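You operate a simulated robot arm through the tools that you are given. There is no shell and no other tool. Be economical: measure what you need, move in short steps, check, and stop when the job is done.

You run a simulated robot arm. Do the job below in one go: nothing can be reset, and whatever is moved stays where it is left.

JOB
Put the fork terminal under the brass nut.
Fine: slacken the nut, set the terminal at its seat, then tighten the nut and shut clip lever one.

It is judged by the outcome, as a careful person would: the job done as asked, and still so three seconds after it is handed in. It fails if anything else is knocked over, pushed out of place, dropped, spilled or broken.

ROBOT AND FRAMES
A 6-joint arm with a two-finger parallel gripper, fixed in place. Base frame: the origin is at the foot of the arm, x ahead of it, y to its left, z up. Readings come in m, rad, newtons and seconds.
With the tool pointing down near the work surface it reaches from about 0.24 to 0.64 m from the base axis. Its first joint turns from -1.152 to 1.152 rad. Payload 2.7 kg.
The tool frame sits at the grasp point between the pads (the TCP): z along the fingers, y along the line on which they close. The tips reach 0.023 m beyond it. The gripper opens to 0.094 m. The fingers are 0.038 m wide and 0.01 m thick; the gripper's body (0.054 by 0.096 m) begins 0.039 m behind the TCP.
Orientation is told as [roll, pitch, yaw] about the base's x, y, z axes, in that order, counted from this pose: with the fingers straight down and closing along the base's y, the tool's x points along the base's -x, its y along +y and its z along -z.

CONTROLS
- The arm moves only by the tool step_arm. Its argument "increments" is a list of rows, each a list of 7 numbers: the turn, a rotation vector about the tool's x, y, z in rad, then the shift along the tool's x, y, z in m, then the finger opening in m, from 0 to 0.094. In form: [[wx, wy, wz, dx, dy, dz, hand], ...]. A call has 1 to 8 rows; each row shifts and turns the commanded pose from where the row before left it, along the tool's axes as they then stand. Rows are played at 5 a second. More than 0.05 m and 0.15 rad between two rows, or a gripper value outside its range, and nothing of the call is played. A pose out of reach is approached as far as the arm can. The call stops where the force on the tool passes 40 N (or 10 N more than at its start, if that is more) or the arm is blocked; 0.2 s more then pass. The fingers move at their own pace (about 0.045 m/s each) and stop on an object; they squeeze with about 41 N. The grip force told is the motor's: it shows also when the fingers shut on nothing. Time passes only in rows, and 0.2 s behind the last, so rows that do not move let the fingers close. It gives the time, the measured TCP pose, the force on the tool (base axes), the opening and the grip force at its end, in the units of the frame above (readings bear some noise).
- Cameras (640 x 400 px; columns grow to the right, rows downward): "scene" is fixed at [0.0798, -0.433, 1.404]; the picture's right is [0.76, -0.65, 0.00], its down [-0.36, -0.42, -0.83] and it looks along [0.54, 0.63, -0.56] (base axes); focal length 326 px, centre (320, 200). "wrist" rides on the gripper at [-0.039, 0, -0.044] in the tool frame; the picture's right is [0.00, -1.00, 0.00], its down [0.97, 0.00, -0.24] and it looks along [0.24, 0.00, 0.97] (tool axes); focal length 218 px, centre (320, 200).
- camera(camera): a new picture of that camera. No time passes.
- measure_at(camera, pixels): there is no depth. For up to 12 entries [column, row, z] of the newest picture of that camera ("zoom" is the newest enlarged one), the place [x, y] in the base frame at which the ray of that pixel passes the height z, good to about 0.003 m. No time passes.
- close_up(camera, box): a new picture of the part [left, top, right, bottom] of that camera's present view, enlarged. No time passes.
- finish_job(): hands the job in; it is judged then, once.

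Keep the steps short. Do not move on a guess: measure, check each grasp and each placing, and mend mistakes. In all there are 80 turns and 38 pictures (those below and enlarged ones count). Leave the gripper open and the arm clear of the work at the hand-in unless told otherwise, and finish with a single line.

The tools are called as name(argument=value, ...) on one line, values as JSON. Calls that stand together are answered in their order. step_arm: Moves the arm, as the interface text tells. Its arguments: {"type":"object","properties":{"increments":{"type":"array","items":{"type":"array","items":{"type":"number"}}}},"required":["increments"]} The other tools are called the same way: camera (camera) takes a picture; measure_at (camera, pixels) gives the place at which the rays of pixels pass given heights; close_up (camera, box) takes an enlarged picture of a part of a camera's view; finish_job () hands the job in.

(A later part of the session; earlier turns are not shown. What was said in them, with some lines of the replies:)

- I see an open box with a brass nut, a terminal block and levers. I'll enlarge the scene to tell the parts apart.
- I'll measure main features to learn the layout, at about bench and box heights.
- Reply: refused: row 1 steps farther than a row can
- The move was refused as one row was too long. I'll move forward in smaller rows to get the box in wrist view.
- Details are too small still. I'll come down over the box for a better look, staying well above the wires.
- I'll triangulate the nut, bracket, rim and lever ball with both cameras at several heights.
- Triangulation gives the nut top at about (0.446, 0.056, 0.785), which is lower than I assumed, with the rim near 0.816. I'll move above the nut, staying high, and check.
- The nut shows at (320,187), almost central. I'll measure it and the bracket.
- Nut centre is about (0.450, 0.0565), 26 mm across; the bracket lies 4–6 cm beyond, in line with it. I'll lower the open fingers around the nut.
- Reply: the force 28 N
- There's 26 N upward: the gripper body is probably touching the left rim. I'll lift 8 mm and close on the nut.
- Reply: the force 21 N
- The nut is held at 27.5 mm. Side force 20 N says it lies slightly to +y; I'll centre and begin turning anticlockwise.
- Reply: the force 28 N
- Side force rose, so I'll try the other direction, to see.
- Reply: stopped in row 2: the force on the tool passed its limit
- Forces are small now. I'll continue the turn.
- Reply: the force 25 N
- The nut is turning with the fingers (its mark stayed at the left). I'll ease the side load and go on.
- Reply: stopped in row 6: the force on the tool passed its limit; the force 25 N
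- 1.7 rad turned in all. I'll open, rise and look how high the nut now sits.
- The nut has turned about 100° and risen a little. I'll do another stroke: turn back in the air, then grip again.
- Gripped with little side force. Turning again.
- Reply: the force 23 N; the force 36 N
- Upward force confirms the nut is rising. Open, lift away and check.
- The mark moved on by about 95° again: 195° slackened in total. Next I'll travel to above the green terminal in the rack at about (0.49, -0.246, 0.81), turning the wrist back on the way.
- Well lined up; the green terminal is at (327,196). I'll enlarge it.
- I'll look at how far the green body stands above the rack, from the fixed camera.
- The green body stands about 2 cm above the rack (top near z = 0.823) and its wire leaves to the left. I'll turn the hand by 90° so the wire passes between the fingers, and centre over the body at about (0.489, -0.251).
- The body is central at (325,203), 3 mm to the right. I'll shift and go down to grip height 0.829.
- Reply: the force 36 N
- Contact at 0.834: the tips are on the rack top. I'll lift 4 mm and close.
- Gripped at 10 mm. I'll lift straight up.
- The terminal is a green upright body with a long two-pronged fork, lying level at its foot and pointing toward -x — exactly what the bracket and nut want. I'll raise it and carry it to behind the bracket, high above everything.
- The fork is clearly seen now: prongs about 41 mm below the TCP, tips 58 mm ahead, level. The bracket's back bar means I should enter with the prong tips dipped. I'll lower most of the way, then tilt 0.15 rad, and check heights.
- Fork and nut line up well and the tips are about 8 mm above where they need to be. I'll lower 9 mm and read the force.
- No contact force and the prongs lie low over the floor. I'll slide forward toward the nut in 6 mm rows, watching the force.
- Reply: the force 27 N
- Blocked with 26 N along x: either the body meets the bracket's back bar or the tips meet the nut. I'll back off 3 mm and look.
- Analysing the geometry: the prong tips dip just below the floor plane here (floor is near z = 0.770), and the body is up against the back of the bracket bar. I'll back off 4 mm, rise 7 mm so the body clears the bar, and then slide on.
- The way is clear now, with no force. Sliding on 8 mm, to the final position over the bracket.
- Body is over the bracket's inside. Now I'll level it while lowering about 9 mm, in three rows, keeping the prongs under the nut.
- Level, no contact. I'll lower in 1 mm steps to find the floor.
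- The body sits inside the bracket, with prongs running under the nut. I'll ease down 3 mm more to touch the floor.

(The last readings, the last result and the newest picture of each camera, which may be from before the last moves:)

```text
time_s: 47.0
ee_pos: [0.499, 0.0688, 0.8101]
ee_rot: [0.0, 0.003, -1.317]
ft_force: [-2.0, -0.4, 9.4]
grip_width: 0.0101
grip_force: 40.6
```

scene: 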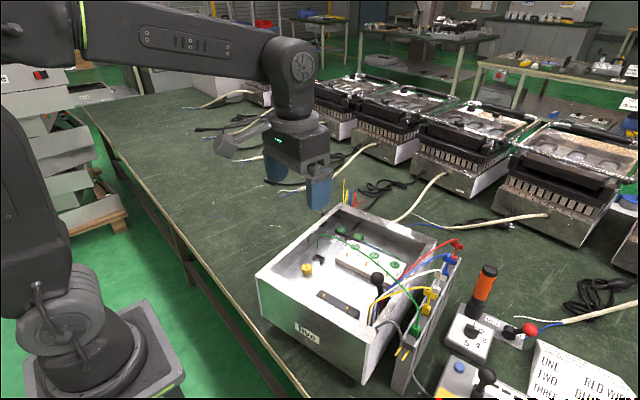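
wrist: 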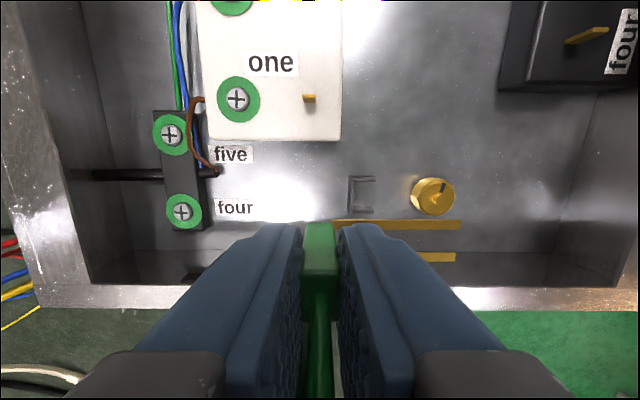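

9 N of contact: it is seated on the floor. I'll open the fingers gently and rise.

step_arm(increments=[[0, 0, 0, 0, 0, 0, 0.02], [0, 0, 0, 0, 0, 0, 0.03], [0, 0, 0, 0, 0, 0, 0.03], [0, 0, 0, 0, 0, -0.03, 0.03], [0, 0, 0, 0, 0, -0.04, 0.03], [0, 0, 0, 0, 0, -0.045, 0.035], [0, 0, 0, 0, 0, -0.03, 0.045], [0, 0, 0, 0, 0, 0, 0.045]])

close_up(camera="scene", box=[285, 225, 355, 285])

```text
time_s: 48.8
ee_pos: [0.4966, 0.0677, 0.9535]
ee_rot: [-0.002, 0.001, -1.32]
ft_force: [0.1, -0.1, -0.2]
grip_width: 0.0451
grip_force: 0.1
```

```text
6.67 times, centred on (320, 255) of scene
```

zoom: 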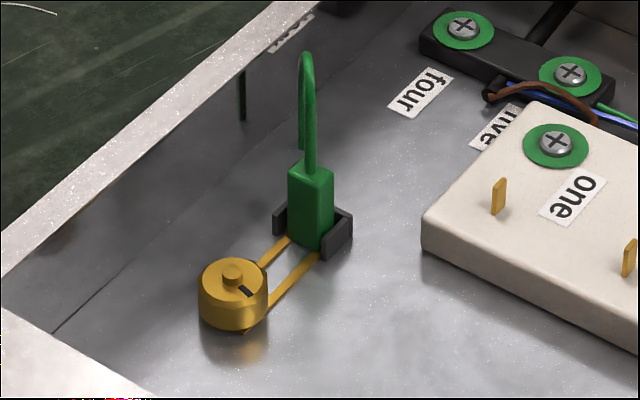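

Beautifully seated: green body in the bracket, prongs around the stud beneath the nut. Next I'll go above the nut and turn the hand anticlockwise to about yaw +0.9, ready for a clockwise tightening stroke.

step_arm(increments=[[0, 0, 0, 0.0007, -0.024, 0, 0.045], [0, 0, 0, 0.0007, -0.024, 0, 0.045], [0, 0, -0.145, 0, 0, 0, 0.045], [0, 0, -0.145, 0, 0, 0, 0.045], [0, 0, -0.145, 0, 0, 0, 0.045], [0, 0, -0.145, 0, 0, 0, 0.045], [0, 0, -0.145, 0, 0, 0, 0.045], [0, 0, -0.145, 0, 0, 0, 0.045]])

step_arm(increments=[[0, 0, -0.145, 0, 0, 0, 0.045], [0, 0, -0.145, 0, 0, 0, 0.045], [0, 0, -0.145, 0, 0, 0, 0.045], [0, 0, -0.145, 0, 0, 0, 0.045], [0, 0, -0.145, 0, 0, 0, 0.045], [0, 0, -0.145, 0, 0, 0, 0.045], [0, 0, -0.145, 0, 0, 0, 0.045], [0, 0, -0.145, 0, 0, 0, 0.045]])

step_arm(increments=[[0, 0, -0.145, 0, 0, 0, 0.045], [0, 0, 0, 0, 0, 0, 0.045]])

```text
time_s: 50.6
ee_pos: [0.4512, 0.0575, 0.9527]
ee_rot: [0.003, 0.004, -0.443]
ft_force: [0.3, -0.5, 0.9]
grip_width: 0.0452
grip_force: 0.1
```

```text
time_s: 52.4
ee_pos: [0.4526, 0.0566, 0.9533]
ee_rot: [0.003, 0.001, 0.715]
ft_force: [-0.9, -0.4, 0.3]
grip_width: 0.0448
grip_force: 0.0
```

```text
time_s: 53.0
ee_pos: [0.4532, 0.0561, 0.9538]
ee_rot: [0.002, 0.0, 0.859]
ft_force: [0.7, 0.9, -0.2]
grip_width: 0.0451
grip_force: 0.0
```

step_arm(increments=[[0, 0, 0, 0.0005, 0.002, 0.04, 0.045], [0, 0, 0, 0, 0, 0.045, 0.045], [0, 0, 0, 0, 0, 0.045, 0.045], [0, 0, 0, 0, 0, 0.027, 0.045], [0, 0, 0, 0, 0, 0, 0.045], [0, 0, 0, 0, 0, 0, 0.02], [0, 0, 0, 0, 0, 0, 0.02], [0, 0, 0, 0, 0, 0, 0.02]])

```text
time_s: 54.8
ee_pos: [0.4509, 0.0549, 0.796]
ee_rot: [0.005, 0.002, 0.856]
ft_force: [-14.0, 20.3, 1.1]
grip_width: 0.0306
grip_force: 11.9
```

Nearly gripped, with side force along the closing line; I'll shift 2 mm that way and let it close.

step_arm(increments=[[0, 0, 0, 0, 0.002, 0, 0.02], [0, 0, 0, 0, 0, 0, 0.02]])

step_arm(increments=[[0, 0, 0.12, 0, 0, 0, 0.02], [0, 0, 0.12, 0, 0, 0, 0.02], [0, 0, 0.12, 0, 0, 0, 0.02], [0, 0, 0, 0, 0, 0, 0.02]])

```text
time_s: 55.4
ee_pos: [0.4483, 0.056, 0.7957]
ee_rot: [0.004, -0.001, 0.858]
ft_force: [-8.2, 9.6, -8.6]
grip_width: 0.0278
grip_force: 38.3
```

```text
time_s: 56.4
ee_pos: [0.4482, 0.0565, 0.7952]
ee_rot: [0.003, 0.001, 0.493]
ft_force: [1.5, -16.0, -27.0]
grip_width: 0.0277
grip_force: 44.8
```

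The nut is screwing down and pulling the tool with it (-27 N). I'll follow by 1 mm while turning.

step_arm(increments=[[0, 0, 0, 0, 0, 0.001, 0.02], [0, 0, 0.12, 0, 0, 0.0003, 0.02], [0, 0, 0.12, 0, 0, 0.0003, 0.02], [0, 0, 0.12, 0, 0, 0.0003, 0.02], [0, 0, 0.12, 0, 0, 0.0003, 0.02], [0, 0, 0, 0, 0, 0, 0.02]])

step_arm(increments=[[0, 0, 0.12, 0, 0, 0.0003, 0.02], [0, 0, 0.12, 0, 0, 0.0003, 0.02], [0, 0, 0.12, 0, 0, 0.0003, 0.02], [0, 0, 0.12, 0, 0, 0.0003, 0.02], [0, 0, 0, 0, 0, 0, 0.02]])

```text
time_s: 57.9
ee_pos: [0.4494, 0.0578, 0.7958]
ee_rot: [0.0, 0.003, 0.012]
ft_force: [-3.5, -5.5, 4.9]
grip_width: 0.0275
grip_force: 44.5
stopped in row 6: the force on the tool passed its limit (the readings are from after the stop); the commanded pose is now the measured one
```

```text
time_s: 59.1
ee_pos: [0.4495, 0.0567, 0.7953]
ee_rot: [0.003, -0.001, -0.471]
ft_force: [-7.7, -18.3, 32.7]
grip_width: 0.0278
grip_force: 45.0
```

1.33 rad clockwise so far; upward 33 N means I press a bit low. I'll raise 1.5 mm and turn on a little.

step_arm(increments=[[0, 0, 0, 0, 0, -0.0015, 0.02], [0, 0, 0.12, 0, 0, 0, 0.02], [0, 0, 0.12, 0, 0, 0, 0.02], [0, 0, 0.12, 0, 0, 0, 0.02], [0, 0, 0, 0, 0, 0, 0.02]])

```text
time_s: 60.3
ee_pos: [0.4478, 0.0552, 0.7949]
ee_rot: [0.001, 0.001, -0.83]
ft_force: [6.6, -20.4, 5.3]
grip_width: 0.0275
grip_force: 45.1
```

1.69 rad done. Open a little, rise 15 mm, turn back to +0.95 for a second stroke.

step_arm(increments=[[0, 0, 0, 0, 0, 0, 0.04], [0, 0, 0, 0, 0, 0, 0.04], [0, 0, 0, 0, 0, -0.02, 0.04], [0, 0, -0.145, 0, 0, 0, 0.04], [0, 0, -0.145, 0, 0, 0, 0.04], [0, 0, -0.145, 0, 0, 0, 0.04], [0, 0, -0.145, 0, 0, 0, 0.04], [0, 0, -0.145, 0, 0, 0, 0.04]])

step_arm(increments=[[0, 0, -0.145, 0, 0, 0, 0.04], [0, 0, -0.145, 0, 0, 0, 0.04], [0, 0, -0.145, 0, 0, 0, 0.04], [0, 0, -0.145, 0, 0, 0, 0.04], [0, 0, -0.145, 0, 0, 0, 0.04], [0, 0, -0.145, 0, 0, 0, 0.04], [0, 0, -0.145, 0, 0, 0, 0.04], [0, 0, 0, 0, 0, 0, 0.04]])

```text
time_s: 62.1
ee_pos: [0.449, 0.0571, 0.8157]
ee_rot: [0.001, 0.003, -0.101]
ft_force: [0.4, 0.8, 0.3]
grip_width: 0.0397
grip_force: 0.0
```

```text
time_s: 63.9
ee_pos: [0.4502, 0.057, 0.8161]
ee_rot: [0.002, 0.001, 0.913]
ft_force: [0.0, 0.4, -0.2]
grip_width: 0.0399
grip_force: 0.0
```

step_arm(increments=[[0, 0, 0, 0, 0, 0.02, 0.04], [0, 0, 0, 0, 0, 0, 0.02], [0, 0, 0, 0, 0, 0, 0.02], [0, 0, 0, 0, 0, 0, 0.02], [0, 0, 0, 0, 0, 0, 0.02]])

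step_arm(increments=[[0, 0, 0.12, 0, 0, 0.0003, 0.02], [0, 0, 0.12, 0, 0, 0.0003, 0.02], [0, 0, 0.12, 0, 0, 0.0003, 0.02], [0, 0, 0.12, 0, 0, 0, 0.02], [0, 0, 0.12, 0, 0, 0, 0.02], [0, 0, 0, 0, 0, 0, 0.02]])

step_arm(increments=[[0, 0, 0.12, 0, 0, 0, 0.02], [0, 0, 0.12, 0, 0, 0, 0.02], [0, 0, 0.12, 0, 0, 0, 0.02], [0, 0, 0.12, 0, 0, 0, 0.02], [0, 0, 0, 0, 0, 0, 0.02]])

```text
time_s: 65.1
ee_pos: [0.45, 0.0562, 0.7951]
ee_rot: [0.003, 0.0, 0.911]
ft_force: [-8.3, 9.3, 4.1]
grip_width: 0.0271
grip_force: 45.5
```

```text
time_s: 66.5
ee_pos: [0.4497, 0.0568, 0.7959]
ee_rot: [0.004, -0.001, 0.308]
ft_force: [-13.2, 4.2, 13.0]
grip_width: 0.0269
grip_force: 44.7
```

```text
time_s: 67.7
ee_pos: [0.4503, 0.0564, 0.7946]
ee_rot: [0.003, -0.003, -0.17]
ft_force: [-4.5, -15.5, 25.8]
grip_width: 0.0264
grip_force: 44.9
```

step_arm(increments=[[0, 0, 0.12, 0, 0, -0.001, 0.02], [0, 0, 0.12, 0, 0, 0, 0.02], [0, 0, 0.12, 0, 0, 0, 0.02], [0, 0, 0.12, 0, 0, 0, 0.02], [0, 0, 0.12, 0, 0, 0, 0.02], [0, 0, 0.12, 0, 0, 0, 0.02], [0, 0, 0, 0, 0, 0, 0.02]])

```text
time_s: 69.3
ee_pos: [0.4492, 0.0559, 0.7952]
ee_rot: [0.001, 0.001, -0.894]
ft_force: [8.4, -26.9, -0.2]
grip_width: 0.0264
grip_force: 45.3
```

Total 3.5 rad clockwise, against 3.4 slackened. I'll make one more stroke to be sure that it is tight.

step_arm(increments=[[0, 0, 0, 0, 0, 0, 0.04], [0, 0, 0, 0, 0, 0, 0.04], [0, 0, 0, 0, 0, -0.02, 0.04], [0, 0, -0.145, 0, 0, 0, 0.04], [0, 0, -0.145, 0, 0, 0, 0.04], [0, 0, -0.145, 0, 0, 0, 0.04], [0, 0, -0.145, 0, 0, 0, 0.04], [0, 0, -0.145, 0, 0, 0, 0.04]])

step_arm(increments=[[0, 0, -0.145, 0, 0, 0, 0.04], [0, 0, -0.145, 0, 0, 0, 0.04], [0, 0, -0.145, 0, 0, 0, 0.04], [0, 0, -0.145, 0, 0, 0, 0.04], [0, 0, -0.145, 0, 0, 0, 0.04], [0, 0, -0.145, 0, 0, 0, 0.04], [0, 0, -0.145, 0, 0, 0, 0.04], [0, 0, 0, 0, 0, 0, 0.04]])

step_arm(increments=[[0, 0, 0, 0, 0.0005, 0.019, 0.04], [0, 0, 0, 0, 0, 0, 0.02], [0, 0, 0, 0, 0, 0, 0.02], [0, 0, 0, 0, 0, 0, 0.02], [0, 0, 0, 0, 0, 0, 0.02]])

step_arm(increments=[[0, 0, 0.12, 0, 0, 0, 0.02], [0, 0, 0.12, 0, 0, 0, 0.02], [0, 0, 0.12, 0, 0, 0, 0.02], [0, 0, 0.12, 0, 0, 0, 0.02], [0, 0, 0.12, 0, 0, 0, 0.02], [0, 0, 0, 0, 0, 0, 0.02]])

```text
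time_s: 71.1
ee_pos: [0.45, 0.0543, 0.8156]
ee_rot: [0.001, 0.0, -0.163]
ft_force: [0.5, -0.9, -0.7]
grip_width: 0.0403
grip_force: 0.1
```

```text
time_s: 72.9
ee_pos: [0.4485, 0.0568, 0.816]
ee_rot: [0.001, 0.0, 0.851]
ft_force: [-0.5, -0.4, 0.0]
grip_width: 0.0399
grip_force: 0.0
```

```text
time_s: 74.1
ee_pos: [0.4485, 0.0563, 0.7974]
ee_rot: [0.001, -0.002, 0.85]
ft_force: [-0.8, 1.3, -0.1]
grip_width: 0.027
grip_force: 45.0
```

```text
time_s: 75.5
ee_pos: [0.4487, 0.0569, 0.798]
ee_rot: [-0.001, 0.0, 0.249]
ft_force: [12.1, -13.7, -7.8]
grip_width: 0.0266
grip_force: 45.2
```

step_arm(increments=[[0, 0, 0.13, 0, 0, 0, 0.02], [0, 0, 0.13, 0, 0, 0, 0.02], [0, 0, 0, 0, 0, 0, 0.02]])

step_arm(increments=[[0, 0, 0.13, 0, 0, 0, 0.02], [0, 0, 0.13, 0, 0, 0, 0.02], [0, 0, 0, 0, 0, 0, 0.02]])

step_arm(increments=[[0, 0, 0.13, 0, 0, 0, 0.02], [0, 0, 0.13, 0, 0, 0, 0.02], [0, 0, 0, 0, 0, 0, 0.02]])

```text
time_s: 76.3
ee_pos: [0.4493, 0.057, 0.7976]
ee_rot: [0.0, 0.001, -0.011]
ft_force: [8.6, -23.6, 4.5]
grip_width: 0.0275
grip_force: 45.2
```

```text
time_s: 77.1
ee_pos: [0.447, 0.057, 0.7968]
ee_rot: [0.001, 0.006, -0.273]
ft_force: [-2.8, -16.6, -0.2]
grip_width: 0.0274
grip_force: 8.0
```

```text
time_s: 77.9
ee_pos: [0.4478, 0.0567, 0.7973]
ee_rot: [0.0, 0.003, -0.534]
ft_force: [-3.4, -19.4, -1.3]
grip_width: 0.0274
grip_force: 32.6
```

Grip force now flutters as the facets slip through the pads: the nut is tight. I'll release, rise, and travel to above the black clip lever's ball at about (0.513, -0.1235, 0.839).

step_arm(increments=[[0, 0, 0, 0, 0, 0, 0.045], [0, 0, 0, 0, 0, 0, 0.045], [0, 0, 0, 0, 0, -0.04, 0.045], [0, 0, 0, 0, 0, -0.045, 0.045], [0, 0, 0, 0, 0, -0.045, 0.045], [0, 0, 0.13, 0, 0, -0.03, 0.055], [0, 0, 0.13, 0, 0, 0, 0.055], [0, 0, 0.13, 0, 0, 0, 0.055]])

step_arm(increments=[[0, 0, 0.13, 0, 0, 0, 0.055], [0, 0, 0.13, 0, 0, 0, 0.055], [0, 0, 0.136, 0, 0, 0, 0.055], [0, 0, 0, -0.038, 0.0035, 0, 0.055], [0, 0, 0, -0.038, 0.0035, 0, 0.055], [0, 0, 0, -0.038, 0.0035, 0, 0.055], [0, 0, 0, -0.038, 0.0035, 0, 0.055], [0, 0, 0, -0.038, 0.0035, 0, 0.055]])

step_arm(increments=[[0, 0, 0, 0, 0, 0, 0.055]])

```text
time_s: 79.7
ee_pos: [0.4497, 0.0567, 0.9568]
ee_rot: [0.001, 0.003, -0.922]
ft_force: [0.2, 0.3, -0.4]
grip_width: 0.055
grip_force: 0.1
```

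```text
time_s: 81.5
ee_pos: [0.5147, -0.1233, 0.9555]
ee_rot: [0.001, 0.001, -1.316]
ft_force: [0.0, -0.2, 0.0]
grip_width: 0.055
grip_force: 0.0
```

```text
time_s: 81.9
ee_pos: [0.5146, -0.1232, 0.9566]
ee_rot: [0.001, 0.002, -1.315]
ft_force: [0.3, -0.3, 0.8]
grip_width: 0.0551
grip_force: 0.0
```

Above the ball. I'll descend to 0.846 and close on it.

step_arm(increments=[[0, 0, 0, 0, 0, 0.045, 0.055], [0, 0, 0, 0, 0, 0.045, 0.055], [0, 0, 0, 0, 0, 0.02, 0.055], [0, 0, 0, 0, 0, 0, 0.055]])

step_arm(increments=[[0, 0, 0, 0, 0, 0, 0.03], [0, 0, 0, 0, 0, 0, 0.01], [0, 0, 0, 0, 0, 0, 0.01], [0, 0, 0, 0, 0, 0, 0.01]])

```text
time_s: 82.9
ee_pos: [0.5139, -0.1216, 0.8479]
ee_rot: [-0.001, 0.001, -1.317]
ft_force: [0.2, 0.7, -0.5]
grip_width: 0.0551
grip_force: 0.1
```

```text
time_s: 83.9
ee_pos: [0.5138, -0.1233, 0.8468]
ee_rot: [-0.001, 0.001, -1.315]
ft_force: [0.3, -0.6, -1.9]
grip_width: 0.0323
grip_force: 45.4
```

Ball held (32 mm). I'll first try gently toward the box inside (tool +x, slightly down) and read the force.

step_arm(increments=[[0, 0, 0, 0.003, 0, 0.001, 0.01], [0, 0, 0, 0.003, 0, 0.001, 0.01], [0, 0, 0, 0, 0, 0, 0.01]])

```text
time_s: 84.7
ee_pos: [0.5133, -0.1174, 0.845]
ee_rot: [0.001, -0.003, -1.314]
ft_force: [6.4, -18.4, 1.5]
grip_width: 0.0326
grip_force: 44.8
```

18 N resistance after 6 mm. I'll try the opposite way, toward the wall, to compare.

step_arm(increments=[[0, 0, 0, -0.003, 0, -0.001, 0.01], [0, 0, 0, -0.003, 0, -0.001, 0.01], [0, 0, 0, 0, 0, 0, 0.01]])

step_arm(increments=[[0, 0, 0, -0.003, 0, -0.001, 0.01], [0, 0, 0, -0.003, 0, -0.001, 0.01], [0, 0, 0, 0, 0, 0, 0.01]])

```text
time_s: 85.5
ee_pos: [0.5126, -0.1166, 0.8453]
ee_rot: [-0.002, 0.007, -1.317]
ft_force: [0.9, 22.1, 4.4]
grip_width: 0.0324
grip_force: 45.3
```

```text
time_s: 86.3
ee_pos: [0.5142, -0.1225, 0.8466]
ee_rot: [-0.004, 0.008, -1.316]
ft_force: [-6.3, 37.6, -5.0]
grip_width: 0.0325
grip_force: 44.5
```

Friction both ways, but the way to the inside moved and stayed, while the wall side pushes back harder: it closes toward the inside. I'll follow the arc inward and down in short rows.

step_arm(increments=[[0, 0, 0, 0.006, 0, 0.0015, 0.01], [0, 0, 0, 0.006, 0, 0.0025, 0.01], [0, 0, 0, 0.006, 0, 0.003, 0.01], [0, 0, 0, 0, 0, 0, 0.01]])

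step_arm(increments=[[0, 0, 0, 0.005, 0, 0.003, 0.01], [0, 0, 0, 0.005, 0, 0.0033, 0.01], [0, 0, 0, 0, 0, 0, 0.01]])

```text
time_s: 87.3
ee_pos: [0.5111, -0.1127, 0.8417]
ee_rot: [0.0, -0.003, -1.315]
ft_force: [-2.8, -21.2, 2.8]
grip_width: 0.0329
grip_force: 44.5
```

```text
time_s: 88.1
ee_pos: [0.5084, -0.1019, 0.8359]
ee_rot: [-0.001, 0.0, -1.316]
ft_force: [-0.7, -18.8, 8.4]
grip_width: 0.0323
grip_force: 45.5
```

It's moving smoothly with about 19 N friction. Continuing along the arc.

step_arm(increments=[[0, 0, 0, 0.0046, 0, 0.004, 0.01], [0, 0, 0, 0.0042, 0, 0.0044, 0.01], [0, 0, 0, 0, 0, 0, 0.01]])

step_arm(increments=[[0, 0, 0, 0.0038, 0, 0.0047, 0.01], [0, 0, 0, 0.0034, 0, 0.005, 0.01], [0, 0, 0, 0, 0, 0, 0.01]])

```text
time_s: 88.9
ee_pos: [0.5064, -0.0921, 0.8267]
ee_rot: [0.001, 0.0, -1.316]
ft_force: [-3.0, -15.1, 12.0]
grip_width: 0.0323
grip_force: 44.9
```

```text
time_s: 89.7
ee_pos: [0.5044, -0.0821, 0.8179]
ee_rot: [-0.002, 0.003, -1.317]
ft_force: [-1.3, -0.9, 7.8]
grip_width: 0.0317
grip_force: 45.3
```

step_arm(increments=[[0, 0, 0, 0.003, 0, 0.0052, 0.01], [0, 0, 0, 0.0024, 0, 0.0055, 0.01], [0, 0, 0, 0, 0, 0, 0.01]])

```text
time_s: 90.5
ee_pos: [0.5043, -0.08, 0.8078]
ee_rot: [0.001, -0.001, -1.317]
ft_force: [-8.8, 2.0, 21.9]
grip_width: 0.0319
grip_force: 45.0
```

step_arm(increments=[[0, 0, 0, 0.0015, 0, 0.005, 0.01], [0, 0, 0, 0, 0, 0, 0.01]])

step_arm(increments=[[0, 0, 0, 0.001, 0, 0.004, 0.01], [0, 0, 0, 0, 0, 0, 0.01]])

```text
time_s: 91.1
ee_pos: [0.5031, -0.0784, 0.802]
ee_rot: [0.004, 0.0, -1.318]
ft_force: [-3.1, -1.3, 19.8]
grip_width: 0.0321
grip_force: 44.8
```

```text
time_s: 91.7
ee_pos: [0.502, -0.0782, 0.799]
ee_rot: [0.002, 0.001, -1.315]
ft_force: [0.8, -1.8, 20.4]
grip_width: 0.0319
grip_force: 45.3
```

step_arm(increments=[[0, 0, 0, 0, 0, 0.003, 0.01], [0, 0, 0, 0, 0, 0, 0.01]])

step_arm(increments=[[0, 0, 0, 0, 0, 0.002, 0.01], [0, 0, 0, 0, 0, 0, 0.01]])

```text
time_s: 92.3
ee_pos: [0.5025, -0.0768, 0.794]
ee_rot: [0.001, 0.001, -1.316]
ft_force: [3.2, 2.8, 18.7]
grip_width: 0.032
grip_force: 45.3
```

```text
time_s: 92.9
ee_pos: [0.5036, -0.0758, 0.7934]
ee_rot: [0.001, 0.002, -1.317]
ft_force: [3.3, 5.6, 20.3]
grip_width: 0.0319
grip_force: 45.5
```

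No hard stop yet, and my tips are at the floor. I'll let go, rise, and press the ball down from above with closed fingers.

step_arm(increments=[[0, 0, 0, 0, 0, 0, 0.042], [0, 0, 0, 0, 0, 0, 0.042], [0, 0, 0, 0, 0, -0.03, 0.042], [0, 0, 0, 0, 0, -0.025, 0.02], [0, 0, 0, 0, 0, 0, 0], [0, 0, 0, 0, 0, 0, 0], [0, 0, 0, 0, 0, 0, 0]])

step_arm(increments=[[0, 0, 0, 0, 0, 0.012, 0], [0, 0, 0, 0, 0, 0.008, 0], [0, 0, 0, 0, 0, 0.003, 0], [0, 0, 0, 0, 0, 0.003, 0], [0, 0, 0, 0, 0, 0, 0]])

```text
time_s: 94.5
ee_pos: [0.5015, -0.0787, 0.8474]
ee_rot: [0.001, 0.002, -1.316]
ft_force: [0.7, -0.5, -0.5]
grip_width: 0.0
grip_force: 40.8
```

```text
time_s: 95.2
ee_pos: [0.5038, -0.0789, 0.8306]
ee_rot: [0.004, -0.001, -1.316]
ft_force: [-3.0, 0.9, 6.9]
grip_width: 0.0001
grip_force: 41.1
stopped in row 3: the force on the tool passed its limit (the readings are from after the stop); the commanded pose is now the measured one
```

Contact with the ball top at tips 0.807. Press slowly.

step_arm(increments=[[0, 0, 0, 0, 0, 0.0015, 0], [0, 0, 0, 0, 0, 0.001, 0], [0, 0, 0, 0, 0, 0, 0]])

step_arm(increments=[[0, 0, 0, 0, 0, 0.001, 0], [0, 0, 0, 0, 0, 0.001, 0], [0, 0, 0, 0, 0, 0, 0]])

```text
time_s: 95.9
ee_pos: [0.5058, -0.0791, 0.8304]
ee_rot: [0.005, 0.0, -1.315]
ft_force: [-3.4, 0.7, 6.5]
grip_width: 0.0
grip_force: 41.4
stopped in row 3: the force on the tool passed its limit (the readings are from after the stop); the commanded pose is now the measured one
```

```text
time_s: 96.8
ee_pos: [0.5059, -0.0786, 0.8313]
ee_rot: [0.004, -0.002, -1.316]
ft_force: [-5.7, 2.1, 10.1]
grip_width: 0.0001
grip_force: 41.0
stopped in row 3: the force on the tool passed its limit (the readings are from after the stop); the commanded pose is now the measured one
```

More than 40 N with no movement: the lever is at its stop. I'll rise clear, open the gripper, and use the last picture to check everything.

step_arm(increments=[[0, 0, 0, 0, 0, -0.03, 0], [0, 0, 0, 0, 0, -0.045, 0.03], [0, 0, 0, 0, 0, -0.045, 0.06], [0, 0, 0, 0, 0, -0.045, 0.09], [0, 0, 0, 0, 0, -0.045, 0.09], [0, 0, 0, 0, 0, -0.03, 0.09], [0, 0, 0, 0, 0, 0, 0.09]])

close_up(camera="scene", box=[285, 225, 445, 335])

```text
time_s: 98.4
ee_pos: [0.505, -0.0771, 1.0702]
ee_rot: [0.005, -0.002, -1.314]
ft_force: [0.0, 0.2, 0.0]
grip_width: 0.0899
grip_force: 0.1
```

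```text
3.64 times, centred on (365, 280) of scene
```

zoom: 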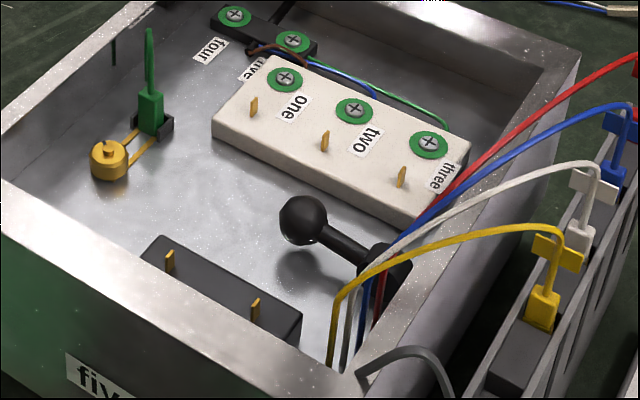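

The last picture shows the terminal in its bracket with its prongs under the tightened nut. The lever is folded down to its stop and the other parts I can see are in place. The arm is clear and open, so I'm handing in.

finish_job()

```text
The job is handed in.
```

The fork terminal is seated under the tightened brass nut. The black lever in the box is shut against its stop; it carries no label, so I took it to be clip lever one.
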